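You operate a simulated robot arm through the tools that you are given. There is no shell and no other tool. Be economical: measure what you need, move in short steps, check, and stop when the job is done.

Carry out the task below with a simulated robot arm. There is one attempt and no reset: what you move stays moved.

TASK
Stand the purple and the yellow block on the turntable pads of their own colours.
Fine: leave the dryer off.
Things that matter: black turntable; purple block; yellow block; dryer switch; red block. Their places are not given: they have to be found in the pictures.

It is judged by the outcome, as a careful person would: the job done as asked, and still so three seconds after it is handed in. It fails if anything else is knocked over, pushed out of place, dropped, spilled or broken.

THE ROBOT
A 7-joint arm with a two-finger parallel gripper, fixed in place. Base frame: the origin is at the foot of the arm, x ahead of it, y to its left, z up; the work surface is at about z = 4. Lengths are in mm, angles in degrees, forces in N, time in s.
With the tool pointing down near the work surface it reaches from about 220 to 580 mm from the base axis. Its first joint turns from -66.0 to 66.0 degrees. Payload 2.5 kg.
Tool frame: the origin (TCP) lies between the finger pads and is the grasp point; the fingertips stand 23 mm ahead of it; z points along the fingers, y is the line along which they close. The gripper opens to 94 mm. The fingers are 38 mm wide and 10 mm thick; the gripper's body (54 by 96 mm) begins 39 mm behind the TCP.
Orientation is that of the tool frame in the base frame, as a unit quaternion [x, y, z, w]. With the fingers straight down and closing along the base's y, the tool's x points along the base's -x, its y along +y and its z along -z.

THE INTERFACE
- The arm moves only by the tool apply_moves. Its argument "targets" is a list of rows, each an object of numbers (a shift or turn left out is 0, a gripper value left out holds the last): "dx", "dy", "dz": the shift along the tool's x, y, z in mm; "rx", "ry", "rz": the turn, a rotation vector about the tool's x, y, z in degrees. In form: [{"dx": .., "dy": .., "dz": .., "rx": .., "ry": .., "rz": ..}, ...]. A call has 1 to 20 rows; each row shifts and turns the commanded pose from where the row before left it, along the tool's axes as they then stand. "gripper" is the gripper command, from -1 (fully open) to 1 (shut), values between in proportion, set as the call begins (left out, the last holds). A row lasts 0.2 s, in which the tool goes at most 50 mm and 8.6 degrees; a call with a longer step from one row to the next is refused whole, and so is a gripper value outside its range. A pose out of reach is approached as far as the arm can. The call stops where the force on the tool passes 70 N (or 10 N more than at its start, if that is more) or the arm is blocked; 0.2 s more then pass. The fingers move at their own pace (about 108 mm/s each) and stop on an object; they squeeze with about 41 N. The grip force told is the motor's: it shows also when the fingers shut on nothing. Time passes only in rows, and 0.2 s behind the last, so rows that do not move let the fingers close. It gives the time, the measured TCP pose, the force on the tool (base axes), the opening and the grip force at its end, in the units of the frame above (readings bear some noise).
- Cameras (640 x 400 px; columns grow to the right, rows downward): "scene" is fixed at [101, -393.5, 562.7]; the picture's right is [0.94, -0.35, 0.00], its down [-0.14, -0.36, -0.92] and it looks along [0.32, 0.86, -0.39] (base axes); focal length 333 px, centre (320, 200). "wrist" rides on the gripper at [-39, 0, -44] in the tool frame; the picture's right is [0.00, -1.00, 0.00], its down [0.97, 0.00, -0.24] and it looks along [0.24, 0.00, 0.97] (tool axes); focal length 218 px, centre (320, 200).
- capture(camera): a new picture of that camera. No time passes.
- point_at(camera, pixels): there is no depth. For up to 12 entries [column, row, z] of the newest picture of that camera ("zoom" is the newest enlarged one), the place [x, y] in the base frame at which the ray of that pixel passes the height z, good to about 2 mm. No time passes.
- enlarge(camera, box): a new picture of the part [left, top, right, bottom] of that camera's present view, enlarged. No time passes.
- job_done(): hands the job in; it is judged then, once.

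Work in short steps. Measure before you move; look again where a grasp or a placing could have gone wrong, and mend it. You have 80 turns and 34 pictures in all, the two below and enlarged ones among them. Open the gripper and draw the arm clear of the work before you hand the job in, unless the task says otherwise; then end with one line.

The tools are called by a JSON object that holds its "fn" and its "kwargs". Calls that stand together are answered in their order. apply_moves: Moves the arm, as the interface text tells. Its arguments: {"type":"object","properties":{"targets":{"type":"array","items":{"type":"object","properties":{"dx":{"type":"number"},"dy":{"type":"number"},"dz":{"type":"number"},"rx":{"type":"number"},"ry":{"type":"number"},"rz":{"type":"number"}}}},"gripper":{"type":"number"}},"required":["targets"]} The other tools are called the same way: capture (camera) takes a picture; point_at (camera, pixels) gives the place at which the rays of pixels pass given heights; enlarge (camera, box) takes an enlarged picture of a part of a camera's view; job_done () hands the job in.

At the start:

```text
t: 0.0
tool_pos: [351.5, 135.8, 397.0]
ee_rot: [0.0, 1.0, 0.001, 0.0]
force: [0.3, 0.1, 0.7]
grip_width: 94.1
gripper_force: 0.0
```

scene: 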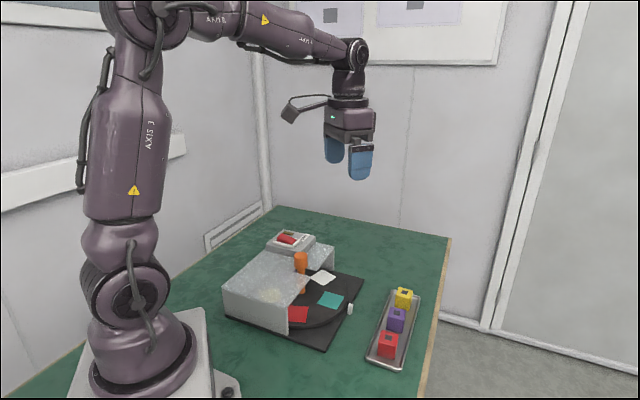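
wrist: 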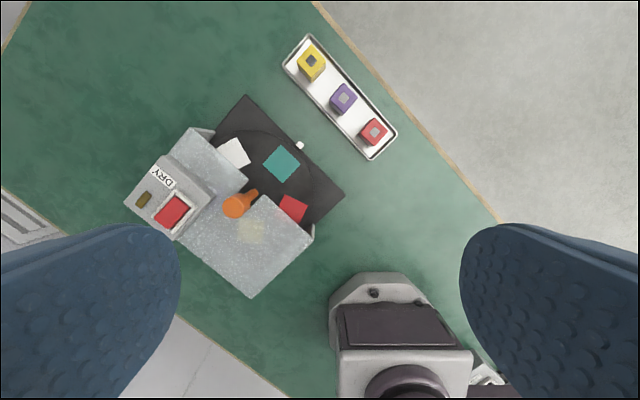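

The pictures show a turntable under a grey cover with white, teal and red pads showing; purple and yellow pads are probably under the cover. I look closer.

{"fn": "enlarge", "kwargs": {"camera": "scene", "box": [210, 220, 430, 370]}}

{"fn": "enlarge", "kwargs": {"camera": "wrist", "box": [110, 20, 410, 310]}}

```text
2.67 times, centred on (320, 295) of scene
```

zoom: 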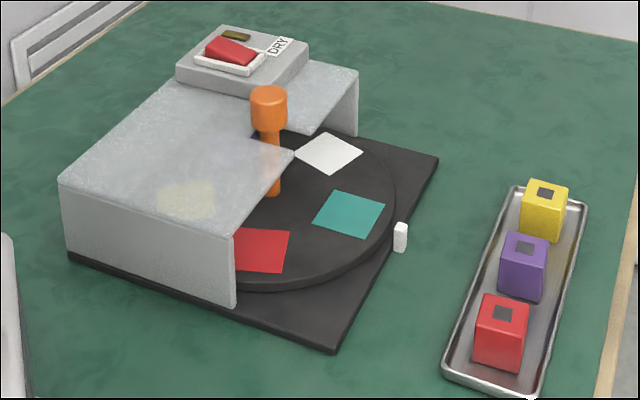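

```text
1.38 times, centred on (260, 165) of wrist
```

zoom: 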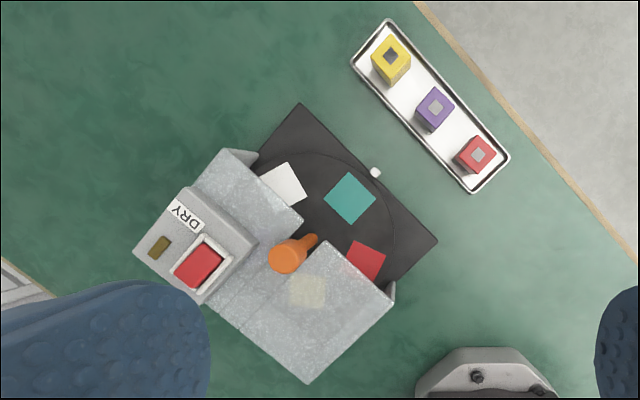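

I measure main points in both views for triangulation (wrist zoom first).

{"fn": "point_at", "kwargs": {"camera": "zoom", "pixels": [[284, 185, 25], [349, 198, 25], [366, 262, 25], [308, 292, 80], [308, 292, 25], [287, 258, 130], [312, 240, 25], [375, 172, 25], [299, 104, 10], [437, 241, 10], [302, 222, 80], [325, 241, 80]]}}

{"fn": "point_at", "kwargs": {"camera": "scene", "pixels": [[323, 277, 25], [330, 300, 25], [299, 314, 25], [274, 296, 80], [300, 257, 130], [302, 290, 25], [349, 309, 25], [360, 282, 10], [324, 352, 10], [288, 334, 10], [301, 282, 80]]}}

{"fn": "point_at", "kwargs": {"camera": "zoom", "pixels": [[392, 55, 50], [435, 108, 50], [478, 155, 50], [392, 22, 10], [507, 158, 10], [473, 192, 10], [352, 60, 10], [235, 151, 80], [393, 295, 80], [307, 382, 80], [300, 215, 80], [200, 262, 100]]}}

```text
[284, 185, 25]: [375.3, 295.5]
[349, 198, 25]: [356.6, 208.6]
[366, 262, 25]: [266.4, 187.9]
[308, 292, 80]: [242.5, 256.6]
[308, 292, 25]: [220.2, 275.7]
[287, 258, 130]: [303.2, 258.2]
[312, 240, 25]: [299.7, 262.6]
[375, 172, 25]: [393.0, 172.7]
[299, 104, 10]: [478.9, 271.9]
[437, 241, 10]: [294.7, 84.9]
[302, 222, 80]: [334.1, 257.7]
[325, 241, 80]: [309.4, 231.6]
```

```text
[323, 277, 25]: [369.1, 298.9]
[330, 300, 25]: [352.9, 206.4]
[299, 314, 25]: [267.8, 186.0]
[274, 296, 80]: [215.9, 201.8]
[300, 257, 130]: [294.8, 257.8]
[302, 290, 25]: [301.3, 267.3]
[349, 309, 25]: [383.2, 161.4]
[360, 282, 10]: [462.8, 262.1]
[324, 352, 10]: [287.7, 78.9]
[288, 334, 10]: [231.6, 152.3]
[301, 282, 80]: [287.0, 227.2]
```

```text
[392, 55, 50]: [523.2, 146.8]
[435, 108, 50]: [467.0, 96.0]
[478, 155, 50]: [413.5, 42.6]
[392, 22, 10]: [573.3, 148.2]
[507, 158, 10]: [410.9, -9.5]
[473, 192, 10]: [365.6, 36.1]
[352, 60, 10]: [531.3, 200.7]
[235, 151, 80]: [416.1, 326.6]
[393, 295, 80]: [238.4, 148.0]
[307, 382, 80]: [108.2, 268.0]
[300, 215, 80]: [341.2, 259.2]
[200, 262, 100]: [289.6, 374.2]
```

Pads sit at 72° spacing about the knob near (300, 262); yellow is under the cover near (220, 276), and purple likely beside it at +97°. The knob's head clearance from the DRY box matters, so I move above the knob and look.

{"fn": "apply_moves", "kwargs": {"targets": [{"dx": 13, "dy": 31, "dz": 30}, {"dx": 13, "dy": 31, "dz": 30}, {"dx": 13, "dy": 32, "dz": 30}, {"dx": 12, "dy": 32, "dz": 30}, {}]}}

{"fn": "capture", "kwargs": {"camera": "wrist"}}

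{"fn": "capture", "kwargs": {"camera": "scene"}}

```text
t: 1.2
tool_pos: [300.2, 261.4, 278.1]
ee_rot: [0.0, 1.0, 0.0, -0.001]
force: [-0.6, -0.5, 0.2]
grip_width: 93.9
gripper_force: 0.0
```

```text
29 pictures are left
```

wrist: 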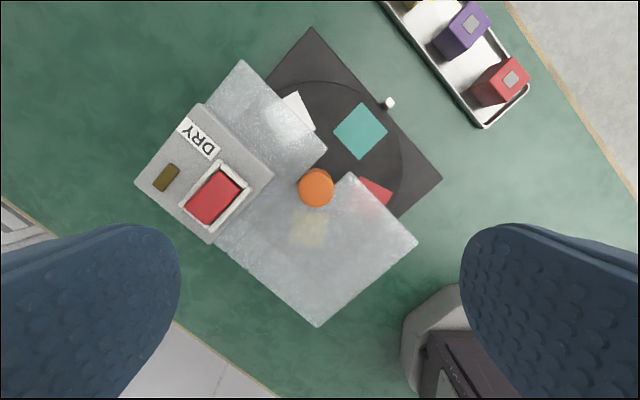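

```text
28 pictures are left
```

scene: 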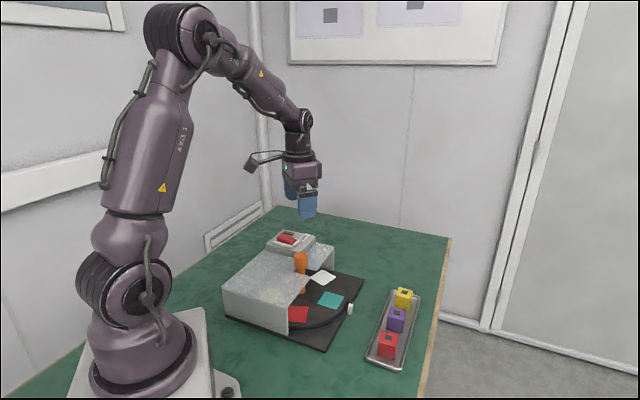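

{"fn": "point_at", "kwargs": {"camera": "wrist", "pixels": [[417, 243, 80], [417, 243, 100], [317, 326, 80], [317, 326, 100], [242, 61, 80], [242, 61, 100], [274, 175, 100], [274, 175, 120], [316, 188, 128], [327, 148, 90], [349, 173, 90], [334, 188, 128]]}}

{"fn": "point_at", "kwargs": {"camera": "scene", "pixels": [[288, 301, 80], [288, 301, 100], [222, 287, 80], [222, 287, 100], [334, 247, 80], [334, 247, 100], [300, 255, 128], [293, 256, 128], [307, 256, 128], [298, 256, 100], [298, 256, 120]]}}

{"fn": "enlarge", "kwargs": {"camera": "scene", "box": [250, 225, 350, 305]}}

```text
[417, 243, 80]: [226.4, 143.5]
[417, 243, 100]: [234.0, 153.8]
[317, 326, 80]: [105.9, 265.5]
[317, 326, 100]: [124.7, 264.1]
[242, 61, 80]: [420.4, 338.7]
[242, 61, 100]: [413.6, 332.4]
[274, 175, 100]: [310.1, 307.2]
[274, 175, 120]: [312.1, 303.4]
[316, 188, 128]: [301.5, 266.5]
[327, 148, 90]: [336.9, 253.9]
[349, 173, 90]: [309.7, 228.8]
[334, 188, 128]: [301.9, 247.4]
```

```text
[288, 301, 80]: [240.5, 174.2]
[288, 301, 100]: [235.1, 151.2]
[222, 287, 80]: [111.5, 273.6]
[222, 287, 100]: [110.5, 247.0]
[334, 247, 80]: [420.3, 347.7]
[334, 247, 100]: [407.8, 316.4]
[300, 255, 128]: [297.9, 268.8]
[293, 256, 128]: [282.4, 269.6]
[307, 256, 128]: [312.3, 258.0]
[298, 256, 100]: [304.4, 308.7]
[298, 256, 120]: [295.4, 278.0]
```

```text
5.00 times, centred on (300, 265) of scene
```

zoom: 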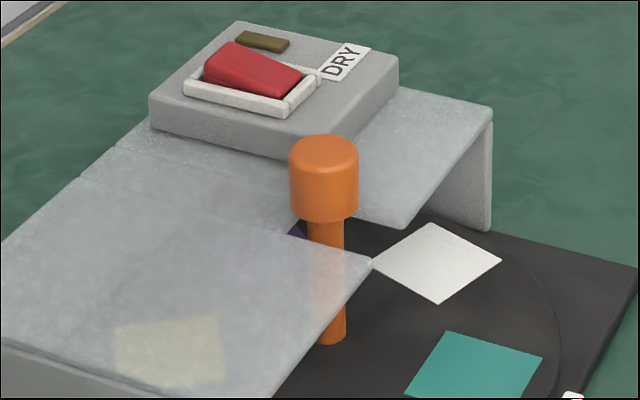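

Knob head ≈35 mm wide, z ≈ 101–131 at (301, 264); cover top ≈ 90; purple is glimpsed in the notch. I turn the tool 90° so that the fingers clear the DRY box, with a 60 mm opening, then look.

{"fn": "apply_moves", "kwargs": {"targets": [{"rz": 8.2}, {"rz": 8.2}, {"rz": 8.2}, {"rz": 8.2}, {"rz": 8.2}, {"rz": 8.2}, {"rz": 8.2}, {"rz": 8.2}, {"rz": 8.2}, {"rz": 8.2}, {"rz": 8}, {"dz": 30, "dx": 2.5}, {"dz": 30}, {}], "gripper": -0.28}}

{"fn": "capture", "kwargs": {"camera": "wrist"}}

```text
t: 4.2
tool_pos: [300.3, 262.4, 217.2]
ee_rot: [0.706, 0.708, 0.0, 0.0]
force: [0.0, -0.1, -0.1]
grip_width: 60.2
gripper_force: 0.1
```

```text
26 pictures are left
```

wrist: 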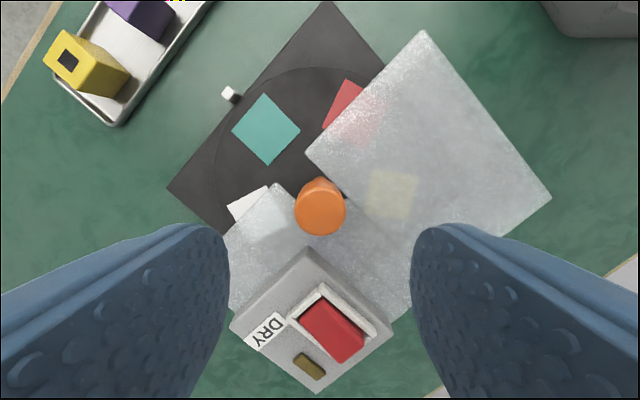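

{"fn": "point_at", "kwargs": {"camera": "wrist", "pixels": [[320, 208, 130], [295, 208, 130], [345, 208, 130], [308, 247, 110], [308, 247, 120], [267, 129, 25], [232, 95, 25], [320, 235, 130], [325, 299, 125]]}}

```text
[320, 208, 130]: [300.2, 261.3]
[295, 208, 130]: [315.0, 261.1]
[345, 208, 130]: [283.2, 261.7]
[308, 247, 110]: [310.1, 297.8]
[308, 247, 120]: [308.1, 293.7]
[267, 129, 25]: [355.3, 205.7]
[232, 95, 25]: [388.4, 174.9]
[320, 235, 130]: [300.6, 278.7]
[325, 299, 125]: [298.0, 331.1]
```

Knob centre (300, 262), aligned. I descend to TCP z≈133 (tips ≈110, above the DRY box edge) and close.

{"fn": "apply_moves", "kwargs": {"targets": [{"dz": 30}, {"dz": 30}, {"dz": 24}, {}]}}

{"fn": "apply_moves", "kwargs": {"targets": [{}, {}, {}], "gripper": 1}}

{"fn": "enlarge", "kwargs": {"camera": "scene", "box": [220, 180, 380, 300]}}

```text
t: 5.2
tool_pos: [301.3, 264.3, 134.8]
ee_rot: [0.707, 0.707, -0.001, -0.001]
force: [0.2, 0.1, -0.1]
grip_width: 60.2
gripper_force: 0.1
```

```text
t: 6.0
tool_pos: [300.0, 263.9, 133.6]
ee_rot: [0.708, 0.707, -0.001, 0.0]
force: [-6.3, -1.3, -0.1]
grip_width: 33.7
gripper_force: 45.4
```

```text
3.33 times, centred on (300, 240) of scene
```

zoom: 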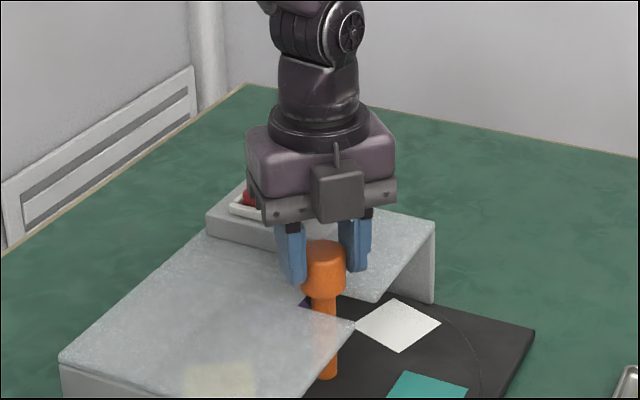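

Gripped (33.7 mm). Turn counterclockwise a small amount first to test.

{"fn": "apply_moves", "kwargs": {"targets": [{"rz": -6}, {"rz": -6}, {"rz": -6}, {}]}}

{"fn": "enlarge", "kwargs": {"camera": "scene", "box": [220, 220, 380, 350]}}

```text
t: 7.0
tool_pos: [301.0, 264.4, 134.2]
ee_rot: [0.587, 0.81, 0.0, 0.0]
force: [-4.8, 2.4, -1.2]
grip_width: 33.8
gripper_force: 45.0
```

```text
3.08 times, centred on (300, 285) of scene
```

zoom: 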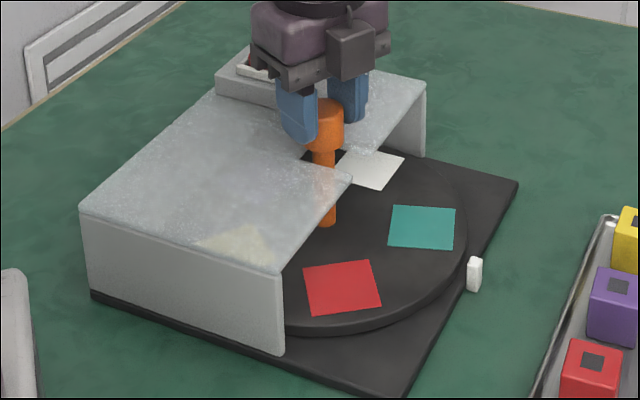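

The disc follows. Continue by 126° more counterclockwise to bring yellow to the open front.

{"fn": "apply_moves", "kwargs": {"targets": [{"rz": -7}, {"rz": -7}, {"rz": -7}, {"rz": -7}, {"rz": -7}, {"rz": -7}, {"rz": -7}, {"rz": -7}, {"rz": -7}, {"rz": -7}, {"rz": -7}, {"rz": -7}, {"rz": -7}, {"rz": -7}, {"rz": -7}, {"rz": -7}, {"rz": -7}, {"rz": -7}, {}]}}

{"fn": "capture", "kwargs": {"camera": "scene"}}

```text
t: 11.0
tool_pos: [299.4, 264.3, 134.1]
ee_rot: [-0.455, 0.89, 0.001, -0.001]
force: [-7.3, 14.9, 6.3]
grip_width: 33.6
gripper_force: 44.8
```

```text
23 pictures are left
```

scene: 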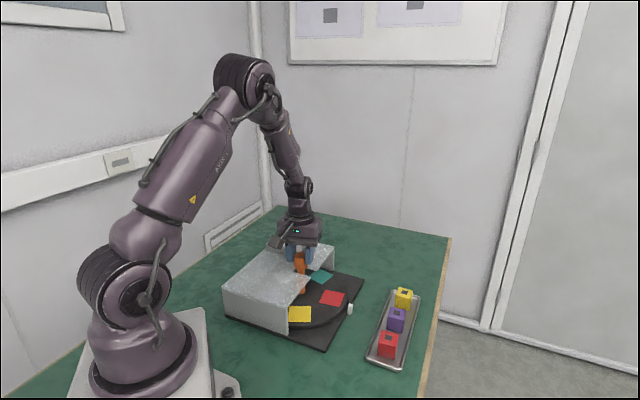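

The disc turned 72° for the tool's 144° (yellow now where red was). I release, raise, turn the tool back by 144° and lower again to repeat.

{"fn": "apply_moves", "kwargs": {"targets": [{}, {}, {"dz": -40}, {}], "gripper": -0.28}}

{"fn": "apply_moves", "kwargs": {"targets": [{"rz": 8}, {"rz": 8}, {"rz": 8}, {"rz": 8}, {"rz": 8}, {"rz": 8}, {"rz": 8}, {"rz": 8}, {"rz": 8}, {"rz": 8}, {"rz": 8}, {"rz": 8}, {"rz": 8}, {"rz": 8}, {"rz": 8}, {"rz": 8}, {"rz": 8}, {"rz": 8}, {}]}}

{"fn": "capture", "kwargs": {"camera": "wrist"}}

```text
t: 12.0
tool_pos: [301.2, 263.8, 174.4]
ee_rot: [-0.454, 0.891, 0.001, 0.001]
force: [-0.7, -0.3, -0.6]
grip_width: 60.1
gripper_force: 0.0
```

```text
t: 16.0
tool_pos: [300.2, 263.0, 175.2]
ee_rot: [0.707, 0.707, 0.0, 0.0]
force: [0.2, 0.1, -0.6]
grip_width: 60.3
gripper_force: 0.0
```

```text
22 pictures are left
```

wrist: 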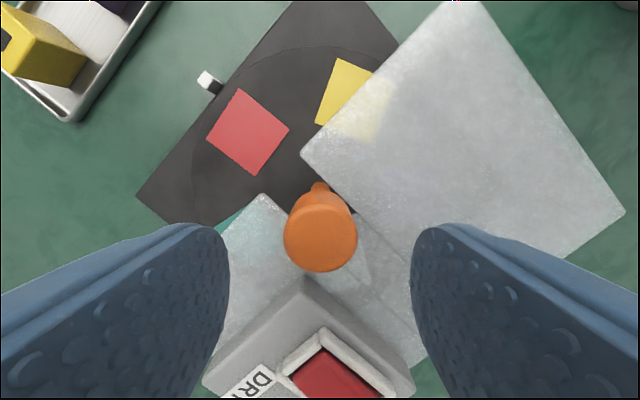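

{"fn": "apply_moves", "kwargs": {"targets": [{"dz": 21}, {"dz": 20}, {}]}}

{"fn": "apply_moves", "kwargs": {"targets": [{}, {}, {}], "gripper": 1}}

{"fn": "apply_moves", "kwargs": {"targets": [{"rz": -8}, {"rz": -8}, {"rz": -8}, {"rz": -8}, {"rz": -8}, {"rz": -8}, {"rz": -8}, {"rz": -8}, {"rz": -8}, {}]}}

{"fn": "enlarge", "kwargs": {"camera": "scene", "box": [210, 220, 430, 370]}}

```text
t: 16.8
tool_pos: [302.0, 263.9, 132.2]
ee_rot: [0.708, 0.707, 0.0, 0.0]
force: [0.9, 0.2, -0.1]
grip_width: 60.3
gripper_force: 0.0
```

```text
t: 17.6
tool_pos: [301.8, 263.8, 133.5]
ee_rot: [0.708, 0.706, -0.001, -0.001]
force: [-6.5, 0.2, 0.1]
grip_width: 33.9
gripper_force: 45.1
```

```text
t: 19.8
tool_pos: [302.1, 264.2, 132.9]
ee_rot: [0.156, 0.988, 0.002, 0.002]
force: [17.3, 12.1, -12.0]
grip_width: 33.7
gripper_force: 45.0
```

```text
2.67 times, centred on (320, 295) of scene
```

zoom: 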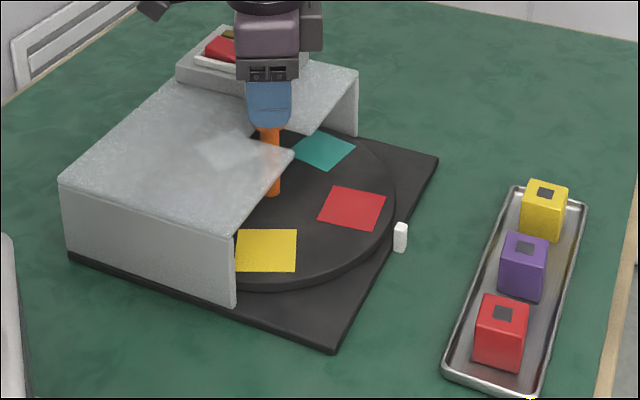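

Red pad stayed at scene (332, 298): the disc didn't turn this time; the grip slid or there's a stop. I look closely at the peg and rim.

{"fn": "enlarge", "kwargs": {"camera": "scene", "box": [290, 270, 370, 330]}}

{"fn": "capture", "kwargs": {"camera": "wrist"}}

```text
6.67 times, centred on (330, 300) of scene
```

zoom: 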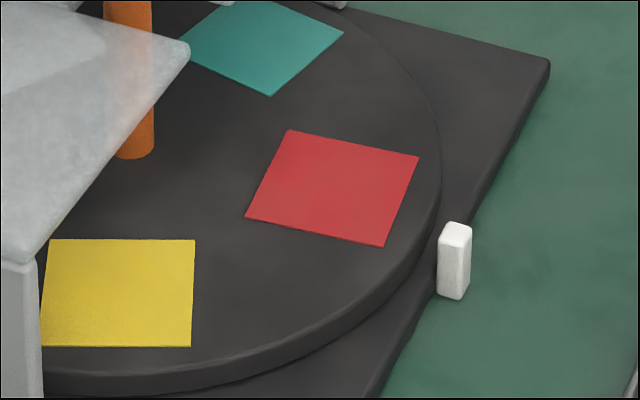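

```text
19 pictures are left
```

wrist: 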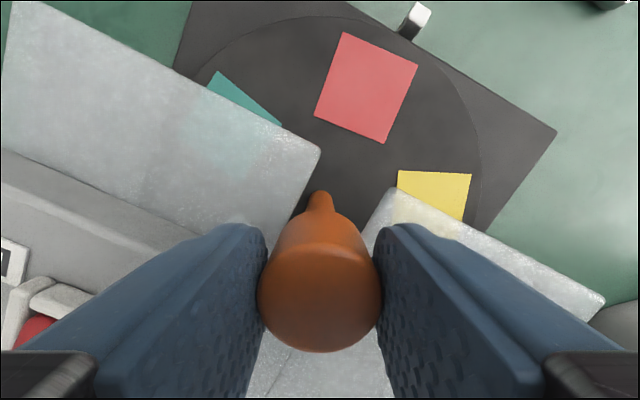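

It slid against a stop or detent. I test the clockwise direction by 24°.

{"fn": "apply_moves", "kwargs": {"targets": [{"rz": 8}, {"rz": 8}, {"rz": 8}, {}]}}

{"fn": "enlarge", "kwargs": {"camera": "scene", "box": [210, 220, 430, 370]}}

```text
t: 20.8
tool_pos: [300.1, 264.0, 132.8]
ee_rot: [0.359, 0.933, 0.001, 0.0]
force: [7.4, 6.8, 3.5]
grip_width: 34.0
gripper_force: 45.2
```

```text
2.67 times, centred on (320, 295) of scene
```

zoom: 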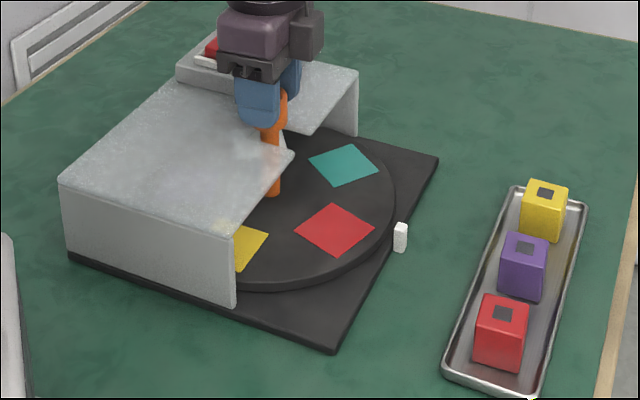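

Clockwise it follows; so there is a stop at +72°. I go clockwise: +48° now, then release, wind back 144°, and turn another 144° to bring purple to the front.

{"fn": "apply_moves", "kwargs": {"targets": [{"rz": 8}, {"rz": 8}, {"rz": 8}, {"rz": 8}, {"rz": 8}, {"rz": 8}, {}]}}

{"fn": "apply_moves", "kwargs": {"targets": [{}, {}, {"dz": -40}, {}], "gripper": -0.28}}

{"fn": "apply_moves", "kwargs": {"targets": [{"rz": -8}, {"rz": -8}, {"rz": -8}, {"rz": -8}, {"rz": -8}, {"rz": -8}, {"rz": -8}, {"rz": -8}, {"rz": -8}, {"rz": -8}, {"rz": -8}, {"rz": -8}, {"rz": -8}, {"rz": -8}, {"rz": -8}, {"rz": -8}, {"rz": -8}, {"rz": -8}, {}]}}

{"fn": "capture", "kwargs": {"camera": "scene"}}

```text
t: 22.4
tool_pos: [300.5, 264.8, 134.0]
ee_rot: [0.708, 0.706, 0.0, -0.001]
force: [-2.0, 5.9, 24.7]
grip_width: 33.9
gripper_force: 45.3
```

```text
t: 23.4
tool_pos: [300.3, 264.7, 172.9]
ee_rot: [0.707, 0.707, 0.0, 0.0]
force: [1.3, -0.7, -0.5]
grip_width: 60.2
gripper_force: 0.0
```

```text
t: 27.4
tool_pos: [301.0, 265.9, 173.3]
ee_rot: [-0.455, 0.89, 0.0, 0.0]
force: [-0.1, 0.0, 0.3]
grip_width: 60.0
gripper_force: 0.0
```

```text
17 pictures are left
```

scene: 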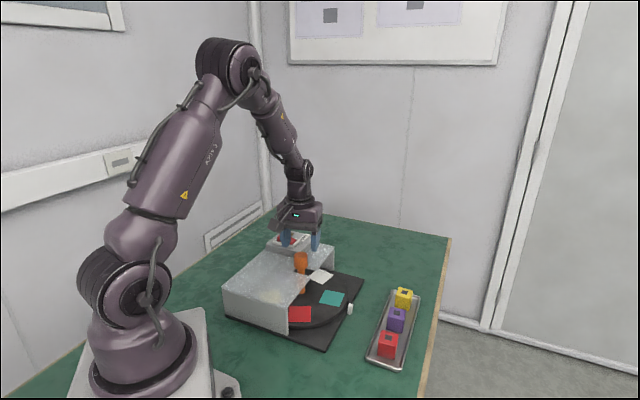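

Disc is back at its start angle. Lower, grip and turn clockwise.

{"fn": "apply_moves", "kwargs": {"targets": [{"dz": 20, "dx": 1.6, "dy": -1.2}, {"dz": 20}, {}]}}

{"fn": "apply_moves", "kwargs": {"targets": [{}, {}, {}], "gripper": 1}}

{"fn": "apply_moves", "kwargs": {"targets": [{"rz": 8}, {"rz": 8}, {"rz": 8}, {"rz": 8}, {"rz": 8}, {"rz": 8}, {"rz": 8}, {"rz": 8}, {"rz": 8}, {"rz": 8}, {"rz": 8}, {"rz": 8}, {"rz": 8}, {"rz": 8}, {"rz": 8}, {"rz": 8}, {"rz": 8}, {"rz": 8}, {}]}}

{"fn": "capture", "kwargs": {"camera": "scene"}}

```text
t: 28.2
tool_pos: [300.4, 261.4, 133.7]
ee_rot: [-0.454, 0.891, 0.0, 0.0]
force: [-0.6, 0.2, -0.6]
grip_width: 60.3
gripper_force: 0.0
```

```text
t: 29.0
tool_pos: [298.2, 262.4, 132.3]
ee_rot: [-0.456, 0.89, 0.0, 0.0]
force: [-14.8, 10.8, -1.3]
grip_width: 33.6
gripper_force: 44.3
```

```text
t: 32.6
tool_pos: [299.6, 267.4, 132.8]
ee_rot: [0.633, 0.775, 0.005, -0.001]
force: [5.5, 4.0, -3.7]
grip_width: 33.5
gripper_force: 44.6
stopped in row 17: the force on the tool passed its limit (the readings are from after the stop); the commanded pose is now the measured one
```

```text
16 pictures are left
```

scene: 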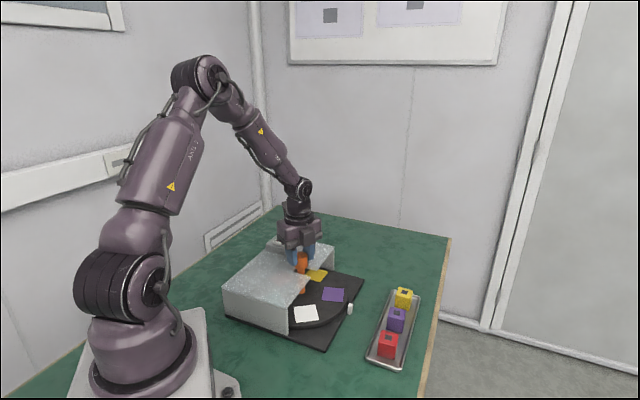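

Purple is now at the front (333, 294), yellow behind at (316, 274). The force limit tripped; I release, raise and look from the wrist.

{"fn": "apply_moves", "kwargs": {"targets": [{}, {}, {"dz": -40}, {"dz": -40}, {}], "gripper": -0.28}}

{"fn": "capture", "kwargs": {"camera": "wrist"}}

```text
t: 33.8
tool_pos: [298.4, 266.1, 213.7]
ee_rot: [0.633, 0.774, 0.006, -0.001]
force: [-0.7, 0.7, -0.2]
grip_width: 60.3
gripper_force: 0.1
```

```text
15 pictures are left
```

wrist: 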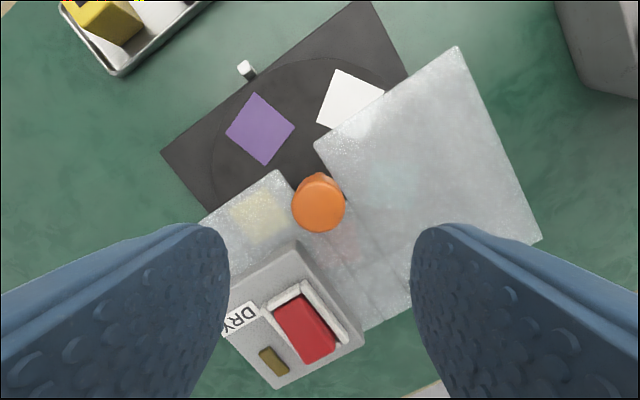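

{"fn": "point_at", "kwargs": {"camera": "wrist", "pixels": [[261, 129, 25], [262, 93, 25], [295, 127, 25], [266, 165, 25], [227, 131, 25], [318, 205, 130], [246, 71, 25], [350, 100, 25]]}}

{"fn": "point_at", "kwargs": {"camera": "scene", "pixels": [[333, 294, 25], [306, 314, 25], [317, 274, 25], [325, 289, 25], [344, 289, 25], [340, 302, 25], [321, 299, 25]]}}

```text
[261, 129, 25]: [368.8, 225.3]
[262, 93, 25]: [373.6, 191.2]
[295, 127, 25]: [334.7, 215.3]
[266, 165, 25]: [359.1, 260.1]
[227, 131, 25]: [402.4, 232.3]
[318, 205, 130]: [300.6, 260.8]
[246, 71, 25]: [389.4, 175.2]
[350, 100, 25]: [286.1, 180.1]
```

```text
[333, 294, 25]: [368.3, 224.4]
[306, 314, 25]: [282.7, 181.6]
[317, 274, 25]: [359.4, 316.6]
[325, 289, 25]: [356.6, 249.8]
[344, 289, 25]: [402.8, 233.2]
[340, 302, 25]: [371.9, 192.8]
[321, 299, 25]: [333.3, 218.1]
```

Purple pad is at (368, 225), i.e. about −126° turned. If I turn another ~54° both pads lie in the open. I wind the tool back to the −54° orientation and regrip the knob.

{"fn": "apply_moves", "kwargs": {"targets": [{"rz": -8.28}, {"rz": -8.28}, {"rz": -8.28}, {"rz": -8.28}, {"rz": -8.28}, {"rz": -8.28}, {"rz": -8.28}, {"rz": -8.28}, {"rz": -8.28}, {"rz": -8.28}, {"rz": -8.28}, {"rz": -8.28}, {"rz": -8.28}, {"rz": -8.28}, {"rz": -8.28}, {"rz": -8.28}, {"dx": 1.7, "dy": -3.8, "dz": 30}, {}]}}

```text
t: 37.6
tool_pos: [301.4, 261.2, 183.0]
ee_rot: [-0.454, 0.891, 0.004, 0.005]
force: [0.7, 0.5, 0.2]
grip_width: 60.4
gripper_force: 0.1
```

{"fn": "apply_moves", "kwargs": {"targets": [{"rx": 0.15, "ry": 0.72, "dz": 25}, {"dz": 25}, {}]}}

{"fn": "apply_moves", "kwargs": {"targets": [{}, {}, {}], "gripper": 1}}

{"fn": "apply_moves", "kwargs": {"targets": [{"rz": 6}, {"rz": 6}, {"rz": 6}, {"rz": 6}, {"rz": 6}, {"rz": 6}, {"rz": 6}, {"rz": 6}, {"rz": 6}, {}]}}

{"fn": "enlarge", "kwargs": {"camera": "scene", "box": [210, 220, 430, 370]}}

```text
t: 38.4
tool_pos: [301.6, 262.6, 133.0]
ee_rot: [-0.453, 0.891, 0.001, 0.0]
force: [0.5, 0.3, -0.1]
grip_width: 59.9
gripper_force: 0.1
```

```text
t: 39.2
tool_pos: [299.4, 264.0, 132.5]
ee_rot: [-0.455, 0.891, 0.001, 0.0]
force: [-12.0, 9.9, -1.9]
grip_width: 33.9
gripper_force: 44.8
```

```text
t: 41.4
tool_pos: [299.3, 264.0, 133.2]
ee_rot: [-0.002, 1.0, 0.0, -0.003]
force: [-35.1, 2.3, 14.6]
grip_width: 33.8
gripper_force: 44.7
```

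```text
2.67 times, centred on (320, 295) of scene
```

zoom: 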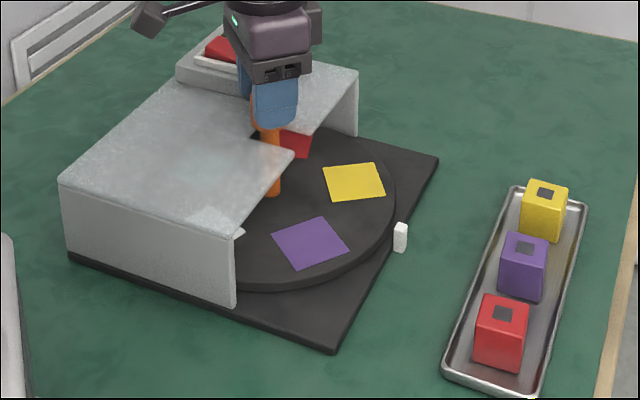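

Both yellow (354,182 zoom) and purple (309,244 zoom) are in the open. I measure and release the knob.

{"fn": "point_at", "kwargs": {"camera": "zoom", "pixels": [[354, 182, 25], [309, 244, 25], [323, 168, 25], [374, 163, 25], [386, 198, 25], [332, 200, 25], [322, 217, 25], [349, 242, 25], [296, 269, 25], [272, 230, 25]]}}

{"fn": "apply_moves", "kwargs": {"targets": [{}, {}, {"dz": -45}, {"dz": -45}, {"dz": -30, "dx": -10}, {}], "gripper": -0.28}}

{"fn": "capture", "kwargs": {"camera": "wrist"}}

```text
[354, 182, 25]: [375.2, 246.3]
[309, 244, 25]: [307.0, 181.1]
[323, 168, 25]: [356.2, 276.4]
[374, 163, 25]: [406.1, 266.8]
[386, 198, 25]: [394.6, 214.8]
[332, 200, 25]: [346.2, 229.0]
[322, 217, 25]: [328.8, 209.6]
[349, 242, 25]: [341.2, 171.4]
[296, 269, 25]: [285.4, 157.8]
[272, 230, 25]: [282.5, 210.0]
```

```text
t: 42.8
tool_pos: [312.1, 264.3, 253.7]
ee_rot: [0.001, 1.0, 0.0, -0.001]
force: [0.2, 0.0, 0.2]
grip_width: 60.1
gripper_force: 0.1
```

```text
13 pictures are left
```

wrist: 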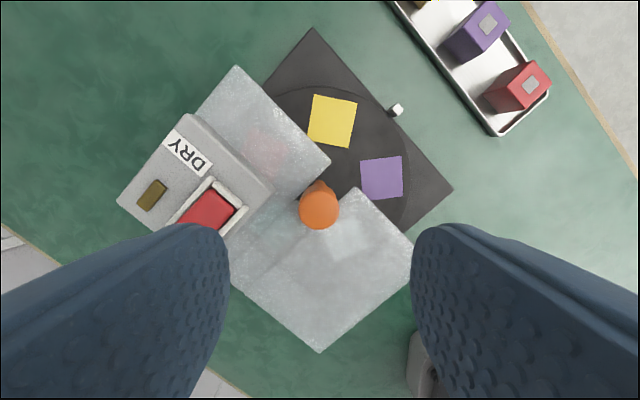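

{"fn": "point_at", "kwargs": {"camera": "wrist", "pixels": [[332, 121, 25], [382, 178, 25], [314, 94, 25], [357, 102, 25], [351, 148, 25], [309, 139, 25], [361, 160, 25], [402, 156, 25], [404, 195, 25], [363, 200, 25], [330, 160, 90], [357, 188, 90]]}}

```text
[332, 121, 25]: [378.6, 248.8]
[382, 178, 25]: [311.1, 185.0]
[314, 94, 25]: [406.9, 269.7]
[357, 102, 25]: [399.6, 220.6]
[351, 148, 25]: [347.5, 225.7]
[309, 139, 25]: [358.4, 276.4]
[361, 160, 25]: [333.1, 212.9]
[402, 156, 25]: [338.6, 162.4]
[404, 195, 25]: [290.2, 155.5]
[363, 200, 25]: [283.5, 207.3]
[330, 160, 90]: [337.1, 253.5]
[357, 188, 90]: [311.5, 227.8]
```

Pads: yellow centre ≈(377, 248), purple ≈(310, 184.5), each ~30 mm from the cover's edge; blocks ≈32 mm. I go above the purple block at (467, 96), with fingers closing across the tray.

{"fn": "apply_moves", "kwargs": {"targets": [{"dx": -31, "dy": -33.6}, {"dx": -31, "dy": -33.6}, {"dx": -31, "dy": -33.6}, {"dx": -31, "dy": -33.6}, {"dx": -31, "dy": -33.6}, {"rz": -7.5}, {"rz": -7.5}, {"rz": -7.5}, {"rz": -7.5}, {"rz": -7.5}, {"rz": -7.5}, {"dz": 40}, {"dz": 30}, {}], "gripper": -0.28}}

{"fn": "capture", "kwargs": {"camera": "wrist"}}

{"fn": "enlarge", "kwargs": {"camera": "scene", "box": [330, 250, 450, 370]}}

```text
t: 45.8
tool_pos: [466.8, 94.4, 183.4]
ee_rot: [-0.382, 0.924, 0.001, 0.0]
force: [-0.5, 0.7, -0.2]
grip_width: 60.2
gripper_force: 0.0
```

```text
12 pictures are left
```

wrist: 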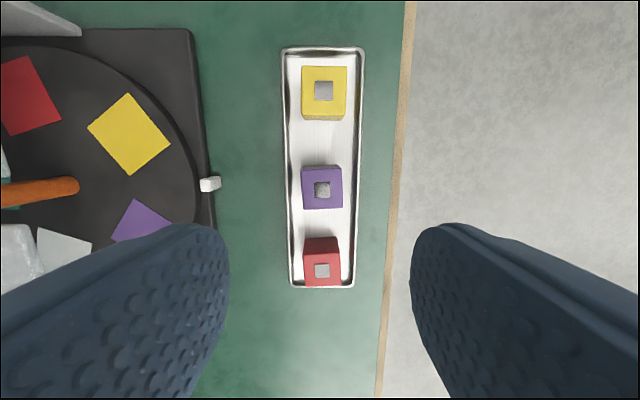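

```text
3.33 times, centred on (390, 310) of scene
```

zoom: 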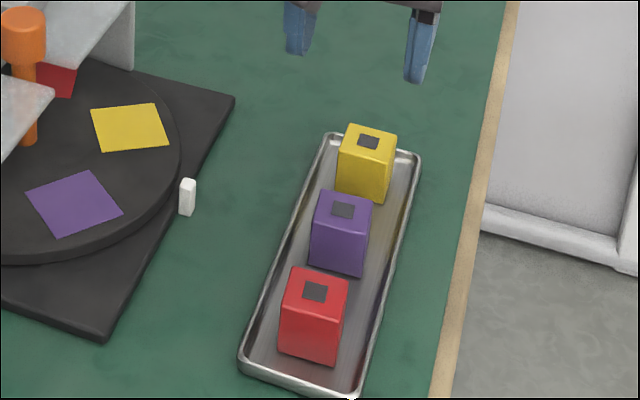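

{"fn": "point_at", "kwargs": {"camera": "wrist", "pixels": [[322, 190, 40], [322, 190, 50], [322, 190, 60], [324, 91, 40], [324, 91, 50], [301, 190, 50], [343, 190, 50], [283, 180, 12], [360, 180, 12], [322, 210, 50]]}}

{"fn": "point_at", "kwargs": {"camera": "zoom", "pixels": [[343, 210, 40], [343, 210, 50], [343, 210, 60], [368, 142, 40], [368, 142, 50], [368, 142, 60], [337, 275, 8]]}}

```text
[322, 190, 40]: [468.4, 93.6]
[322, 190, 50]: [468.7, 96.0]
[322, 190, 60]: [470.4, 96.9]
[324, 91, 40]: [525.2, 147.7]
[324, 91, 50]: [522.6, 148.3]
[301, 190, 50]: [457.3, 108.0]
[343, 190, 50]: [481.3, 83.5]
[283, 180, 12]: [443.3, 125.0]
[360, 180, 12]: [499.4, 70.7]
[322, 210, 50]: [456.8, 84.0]
```

```text
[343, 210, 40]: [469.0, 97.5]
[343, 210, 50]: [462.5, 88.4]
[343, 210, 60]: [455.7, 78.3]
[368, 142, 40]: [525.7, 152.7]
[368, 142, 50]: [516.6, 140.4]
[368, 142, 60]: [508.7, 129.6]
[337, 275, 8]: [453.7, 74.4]
```

Purple block top is at z≈42, centre (468.5, 94.5). I descend to TCP z≈42 and grip.

{"fn": "apply_moves", "kwargs": {"targets": [{"dx": -1.3, "dy": -1.1, "dz": 40}, {"dz": 40}, {"dz": 40}, {"dz": 11}, {"dz": 10}, {}]}}

{"fn": "apply_moves", "kwargs": {"targets": [{}, {}, {}], "gripper": 1}}

```text
t: 47.2
tool_pos: [467.5, 94.4, 41.6]
ee_rot: [-0.382, 0.924, 0.0, -0.001]
force: [0.0, -0.7, 0.4]
grip_width: 60.3
gripper_force: 0.0
```

```text
t: 48.0
tool_pos: [468.8, 94.4, 41.8]
ee_rot: [-0.382, 0.924, 0.0, 0.0]
force: [0.2, 0.2, 0.3]
grip_width: 35.3
gripper_force: 41.2
```

Gripped (35.3 mm). Lift, turn 90°, and carry to above the purple pad.

{"fn": "apply_moves", "kwargs": {"targets": [{"dz": -15}, {"dz": -30}, {"dz": -40}, {"dz": -35}, {}]}}

{"fn": "apply_moves", "kwargs": {"targets": [{"rz": 7.5}, {"rz": 7.5}, {"rz": 7.5}, {"rz": 7.5}, {"rz": 7.5}, {"rz": 7.5}, {"rz": 7.5}, {"rz": 7.5}, {"rz": 7.5}, {"rz": 7.5}, {"rz": 7.5}, {"rz": 7.5}, {"dx": 35.1, "dy": -9.7}, {"dx": 35.1, "dy": -9.7}, {"dx": 35.1, "dy": -9.7}, {"dx": 35.1, "dy": -9.7}, {"dx": 35.3, "dy": -9.6}, {}]}}

{"fn": "capture", "kwargs": {"camera": "wrist"}}

```text
t: 49.2
tool_pos: [467.5, 94.3, 162.9]
ee_rot: [-0.383, 0.924, -0.001, -0.001]
force: [-0.8, -0.3, -1.4]
grip_width: 35.1
gripper_force: 40.9
```

```text
t: 53.0
tool_pos: [310.7, 186.2, 161.1]
ee_rot: [0.384, 0.923, 0.0, 0.0]
force: [0.0, -0.4, -0.8]
grip_width: 35.2
gripper_force: 40.8
```

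```text
10 pictures are left
```

wrist: 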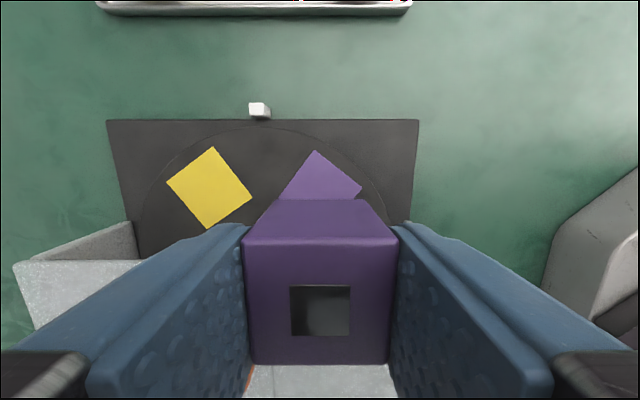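

{"fn": "point_at", "kwargs": {"camera": "wrist", "pixels": [[315, 150, 25], [362, 188, 25], [213, 147, 25], [252, 197, 25], [208, 228, 25], [167, 182, 25], [209, 187, 25]]}}

```text
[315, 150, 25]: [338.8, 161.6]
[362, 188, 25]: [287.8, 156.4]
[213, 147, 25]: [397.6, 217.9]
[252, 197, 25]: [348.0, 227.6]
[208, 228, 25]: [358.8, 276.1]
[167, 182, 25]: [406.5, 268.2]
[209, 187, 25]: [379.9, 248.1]
```

Pad centre confirmed at (311, 185). I lower to TCP z≈66 then slowly until contact.

{"fn": "apply_moves", "kwargs": {"targets": [{"dx": -1, "dy": -1, "dz": 40}, {"dz": 35}, {"dz": 20}, {}]}}

{"fn": "apply_moves", "kwargs": {"targets": [{"dz": 2}, {"dz": 1}, {"dz": 1}, {}]}}

{"fn": "enlarge", "kwargs": {"camera": "scene", "box": [250, 230, 370, 350]}}

```text
t: 54.0
tool_pos: [311.2, 185.2, 66.7]
ee_rot: [0.384, 0.923, 0.0, 0.0]
force: [-0.2, 0.7, -1.1]
grip_width: 35.5
gripper_force: 41.0
```

```text
t: 55.0
tool_pos: [310.6, 184.1, 63.6]
ee_rot: [0.383, 0.924, 0.0, 0.0]
force: [-0.5, 0.1, -1.3]
grip_width: 35.2
gripper_force: 41.1
```

```text
3.33 times, centred on (310, 290) of scene
```

zoom: 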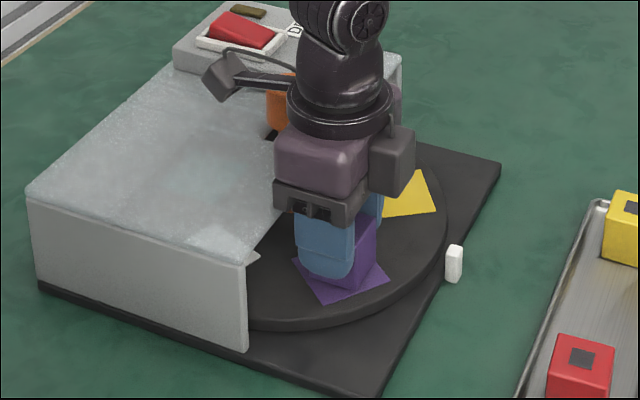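

Close to contact; clear of the cover. I step down a millimetre at a time.

{"fn": "apply_moves", "kwargs": {"targets": [{"dz": 1}, {"dz": 1}, {}]}}

{"fn": "apply_moves", "kwargs": {"targets": [{"dz": 1}, {"dz": 0.5}, {}]}}

```text
t: 55.8
tool_pos: [310.9, 183.6, 61.7]
ee_rot: [0.382, 0.924, 0.0, 0.0]
force: [0.6, -0.3, -0.7]
grip_width: 35.6
gripper_force: 41.4
```

```text
t: 56.6
tool_pos: [309.9, 184.4, 59.8]
ee_rot: [0.383, 0.924, 0.0, 0.0]
force: [-0.4, -0.7, 8.7]
grip_width: 35.6
gripper_force: 41.2
```

Contact (8.7 N). Release gently and rise.

{"fn": "apply_moves", "kwargs": {"targets": [{}, {}, {"dz": -20}, {"dz": -40}, {"dz": -40}, {}], "gripper": -0.28}}

{"fn": "capture", "kwargs": {"camera": "wrist"}}

```text
t: 58.0
tool_pos: [309.6, 183.0, 160.4]
ee_rot: [0.383, 0.924, -0.001, 0.0]
force: [-1.9, 0.2, 0.1]
grip_width: 60.1
gripper_force: 0.0
```

```text
8 pictures are left
```

wrist: 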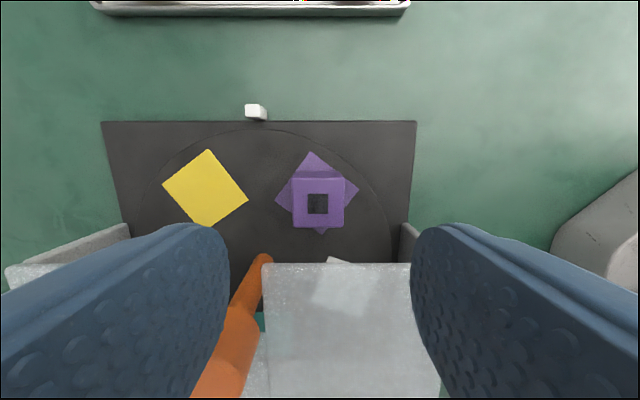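

Purple block stands centred on its pad. Next: to the yellow block at (525, 149).

{"fn": "apply_moves", "kwargs": {"targets": [{"dx": -35.4, "dy": 25.6, "dz": -4}, {"dx": -35.4, "dy": 25.6, "dz": -4}, {"dx": -35.4, "dy": 25.6, "dz": -4}, {"dx": -35.4, "dy": 25.6, "dz": -4}, {"dx": -35.2, "dy": 25.6, "dz": -4}, {"rz": -7.5}, {"rz": -7.5}, {"rz": -7.5}, {"rz": -7.5}, {"rz": -7.5}, {"rz": -7.5}, {"rz": -7.5}, {"rz": -7.5}, {"rz": -7.5}, {"rz": -7.5}, {"rz": -7.5}, {"rz": -7.5}, {}]}}

{"fn": "capture", "kwargs": {"camera": "wrist"}}

```text
t: 61.8
tool_pos: [524.7, 149.2, 179.3]
ee_rot: [-0.383, 0.924, 0.0, 0.0]
force: [-0.1, 0.1, -0.1]
grip_width: 60.2
gripper_force: 0.0
```

```text
7 pictures are left
```

wrist: 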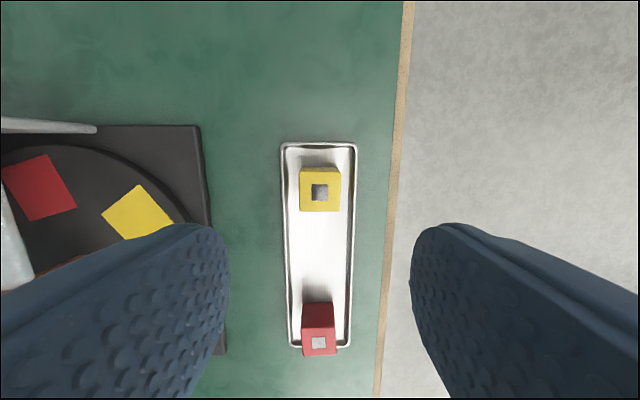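

{"fn": "point_at", "kwargs": {"camera": "wrist", "pixels": [[320, 192, 42], [299, 192, 42], [341, 192, 42]]}}

{"fn": "apply_moves", "kwargs": {"targets": [{"dz": 40}, {"dz": 40}, {"dz": 37}, {"dz": 11}, {"dz": 9.5}, {}]}}

{"fn": "apply_moves", "kwargs": {"targets": [{}, {}, {}], "gripper": 1}}

{"fn": "apply_moves", "kwargs": {"targets": [{"dz": -15}, {"dz": -30}, {"dz": -40}, {"dz": -35}, {}]}}

```text
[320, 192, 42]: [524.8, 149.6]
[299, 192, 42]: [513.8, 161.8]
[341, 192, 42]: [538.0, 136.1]
```

```text
t: 63.2
tool_pos: [524.5, 150.5, 41.3]
ee_rot: [-0.382, 0.924, -0.001, 0.001]
force: [0.3, -0.8, -0.2]
grip_width: 60.3
gripper_force: 0.1
```

```text
t: 64.0
tool_pos: [525.5, 150.4, 41.0]
ee_rot: [-0.382, 0.924, -0.001, -0.001]
force: [0.1, -0.1, 1.1]
grip_width: 35.3
gripper_force: 40.8
```

```text
t: 65.2
tool_pos: [526.1, 149.9, 162.3]
ee_rot: [-0.381, 0.925, 0.0, -0.001]
force: [-0.3, -0.8, -1.4]
grip_width: 35.3
gripper_force: 40.3
```

Gripped. Turn and carry to above the yellow pad (377.7, 247.5).

{"fn": "apply_moves", "kwargs": {"targets": [{"rz": 7.5}, {"rz": 7.5}, {"rz": 7.5}, {"rz": 7.5}, {"rz": 7.5}, {"rz": 7.5}, {"rz": 7.5}, {"rz": 7.5}, {"rz": 7.5}, {"rz": 7.5}, {"rz": 7.5}, {"rz": 7.5}, {"dx": 34.7, "dy": -7}, {"dx": 34.7, "dy": -7}, {"dx": 34.7, "dy": -7}, {"dx": 34.7, "dy": -7}, {"dx": 34.6, "dy": -6.9}, {}]}}

{"fn": "capture", "kwargs": {"camera": "wrist"}}

```text
t: 69.0
tool_pos: [379.2, 247.1, 160.7]
ee_rot: [0.383, 0.924, 0.0, 0.0]
force: [0.0, 0.5, -1.4]
grip_width: 35.3
gripper_force: 41.3
```

```text
6 pictures are left
```

wrist: 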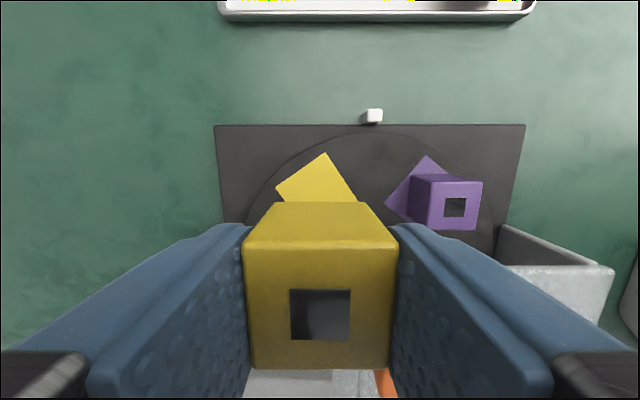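

{"fn": "apply_moves", "kwargs": {"targets": [{"dz": 40}, {"dz": 35}, {"dz": 20}, {"dz": 2}, {"dz": 1}, {}]}}

{"fn": "apply_moves", "kwargs": {"targets": [{"dz": 1}, {"dz": 1}, {}]}}

```text
t: 70.4
tool_pos: [379.6, 247.5, 64.6]
ee_rot: [0.383, 0.924, 0.0, 0.001]
force: [-0.2, -0.9, -1.2]
grip_width: 35.3
gripper_force: 40.9
```

```text
t: 71.2
tool_pos: [378.6, 247.5, 61.2]
ee_rot: [0.384, 0.923, 0.0, 0.0]
force: [-0.1, -0.3, -0.7]
grip_width: 35.0
gripper_force: 41.2
```

{"fn": "apply_moves", "kwargs": {"targets": [{"dz": 1}, {"dz": 0.5}, {}]}}

```text
t: 72.0
tool_pos: [378.6, 247.8, 60.6]
ee_rot: [0.382, 0.924, 0.0, 0.001]
force: [0.3, 0.1, -1.6]
grip_width: 35.2
gripper_force: 41.1
```

{"fn": "apply_moves", "kwargs": {"targets": [{"dz": 0.7}, {}]}}

```text
t: 72.6
tool_pos: [377.8, 248.1, 59.1]
ee_rot: [0.383, 0.924, 0.0, -0.001]
force: [0.9, 0.6, -1.7]
grip_width: 35.2
gripper_force: 40.7
```

{"fn": "apply_moves", "kwargs": {"targets": [{"dz": 0.8}, {}]}}

```text
t: 73.2
tool_pos: [379.4, 248.0, 60.0]
ee_rot: [0.382, 0.924, 0.001, 0.0]
force: [-2.8, -0.4, 5.9]
grip_width: 35.4
gripper_force: 41.0
```

Contact. Release and rise well clear.

{"fn": "apply_moves", "kwargs": {"targets": [{}, {}, {"dz": -20}, {"dz": -40}, {"dz": -40}, {"dz": -45}, {"dz": -45, "dx": -40}, {"dx": -40}, {"dx": -40}, {}], "gripper": -0.28}}

{"fn": "capture", "kwargs": {"camera": "wrist"}}

{"fn": "enlarge", "kwargs": {"camera": "scene", "box": [210, 220, 430, 370]}}

```text
refused: row 7 steps farther than a row can; nothing moved
```

```text
5 pictures are left
```

wrist: 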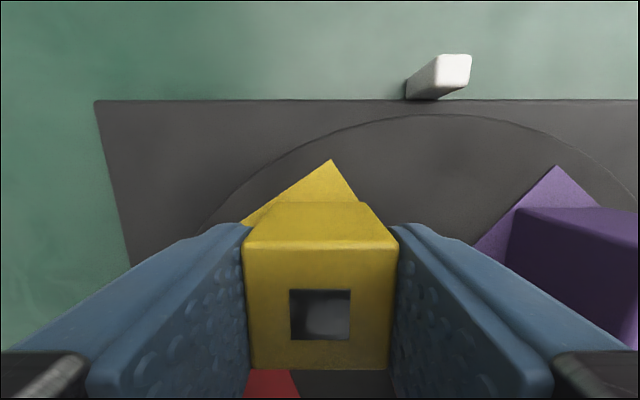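

```text
2.67 times, centred on (320, 295) of scene
```

zoom: 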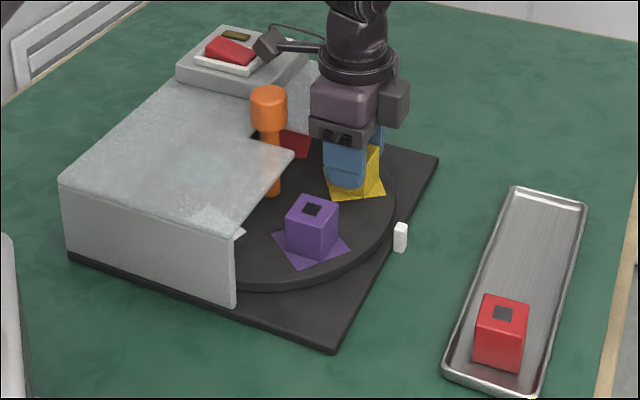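

{"fn": "apply_moves", "kwargs": {"targets": [{}, {}, {"dz": -20}, {"dz": -40}, {"dz": -40}, {"dz": -45}, {"dz": -30, "dx": -30}, {"dx": -40}, {"dx": -40}, {}], "gripper": -0.28}}

{"fn": "capture", "kwargs": {"camera": "wrist"}}

{"fn": "enlarge", "kwargs": {"camera": "scene", "box": [210, 220, 430, 370]}}

```text
t: 75.4
tool_pos: [457.4, 169.4, 232.9]
ee_rot: [0.383, 0.924, 0.001, 0.0]
force: [0.1, 0.6, 0.2]
grip_width: 60.1
gripper_force: 0.0
```

```text
3 pictures are left
```

wrist: 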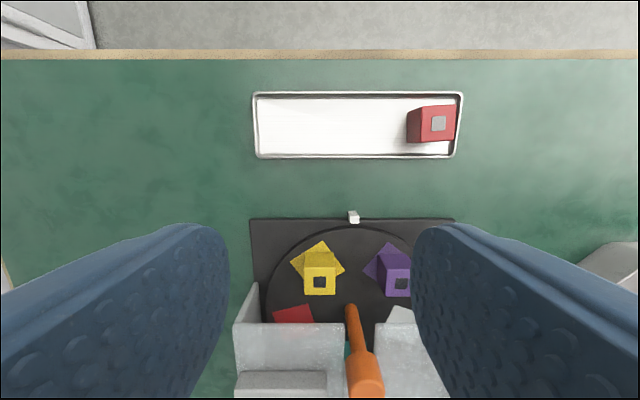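

```text
2.67 times, centred on (320, 295) of scene
```

zoom: 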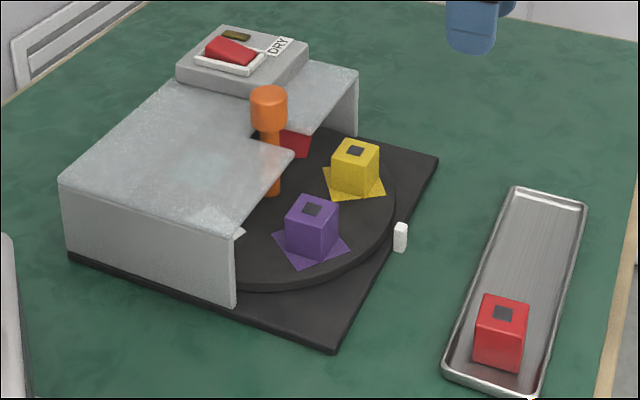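

Both blocks stand on their pads, the dryer switch looks unchanged, and the red block is still in its tray. I open fully, rise and hand in.

{"fn": "apply_moves", "kwargs": {"targets": [{"dz": -40}, {"dz": -40}, {}], "gripper": -1}}

{"fn": "job_done", "kwargs": {}}

```text
t: 76.2
tool_pos: [456.6, 170.3, 313.3]
ee_rot: [0.384, 0.923, 0.0, 0.0]
force: [-0.3, 0.7, 0.2]
grip_width: 94.1
gripper_force: 0.0
```

```text
The job is handed in.
```

The purple and yellow blocks stand on the turntable pads of their own colours, the dryer switch was not touched, the red block is still in its tray, and the arm is clear with the gripper open.
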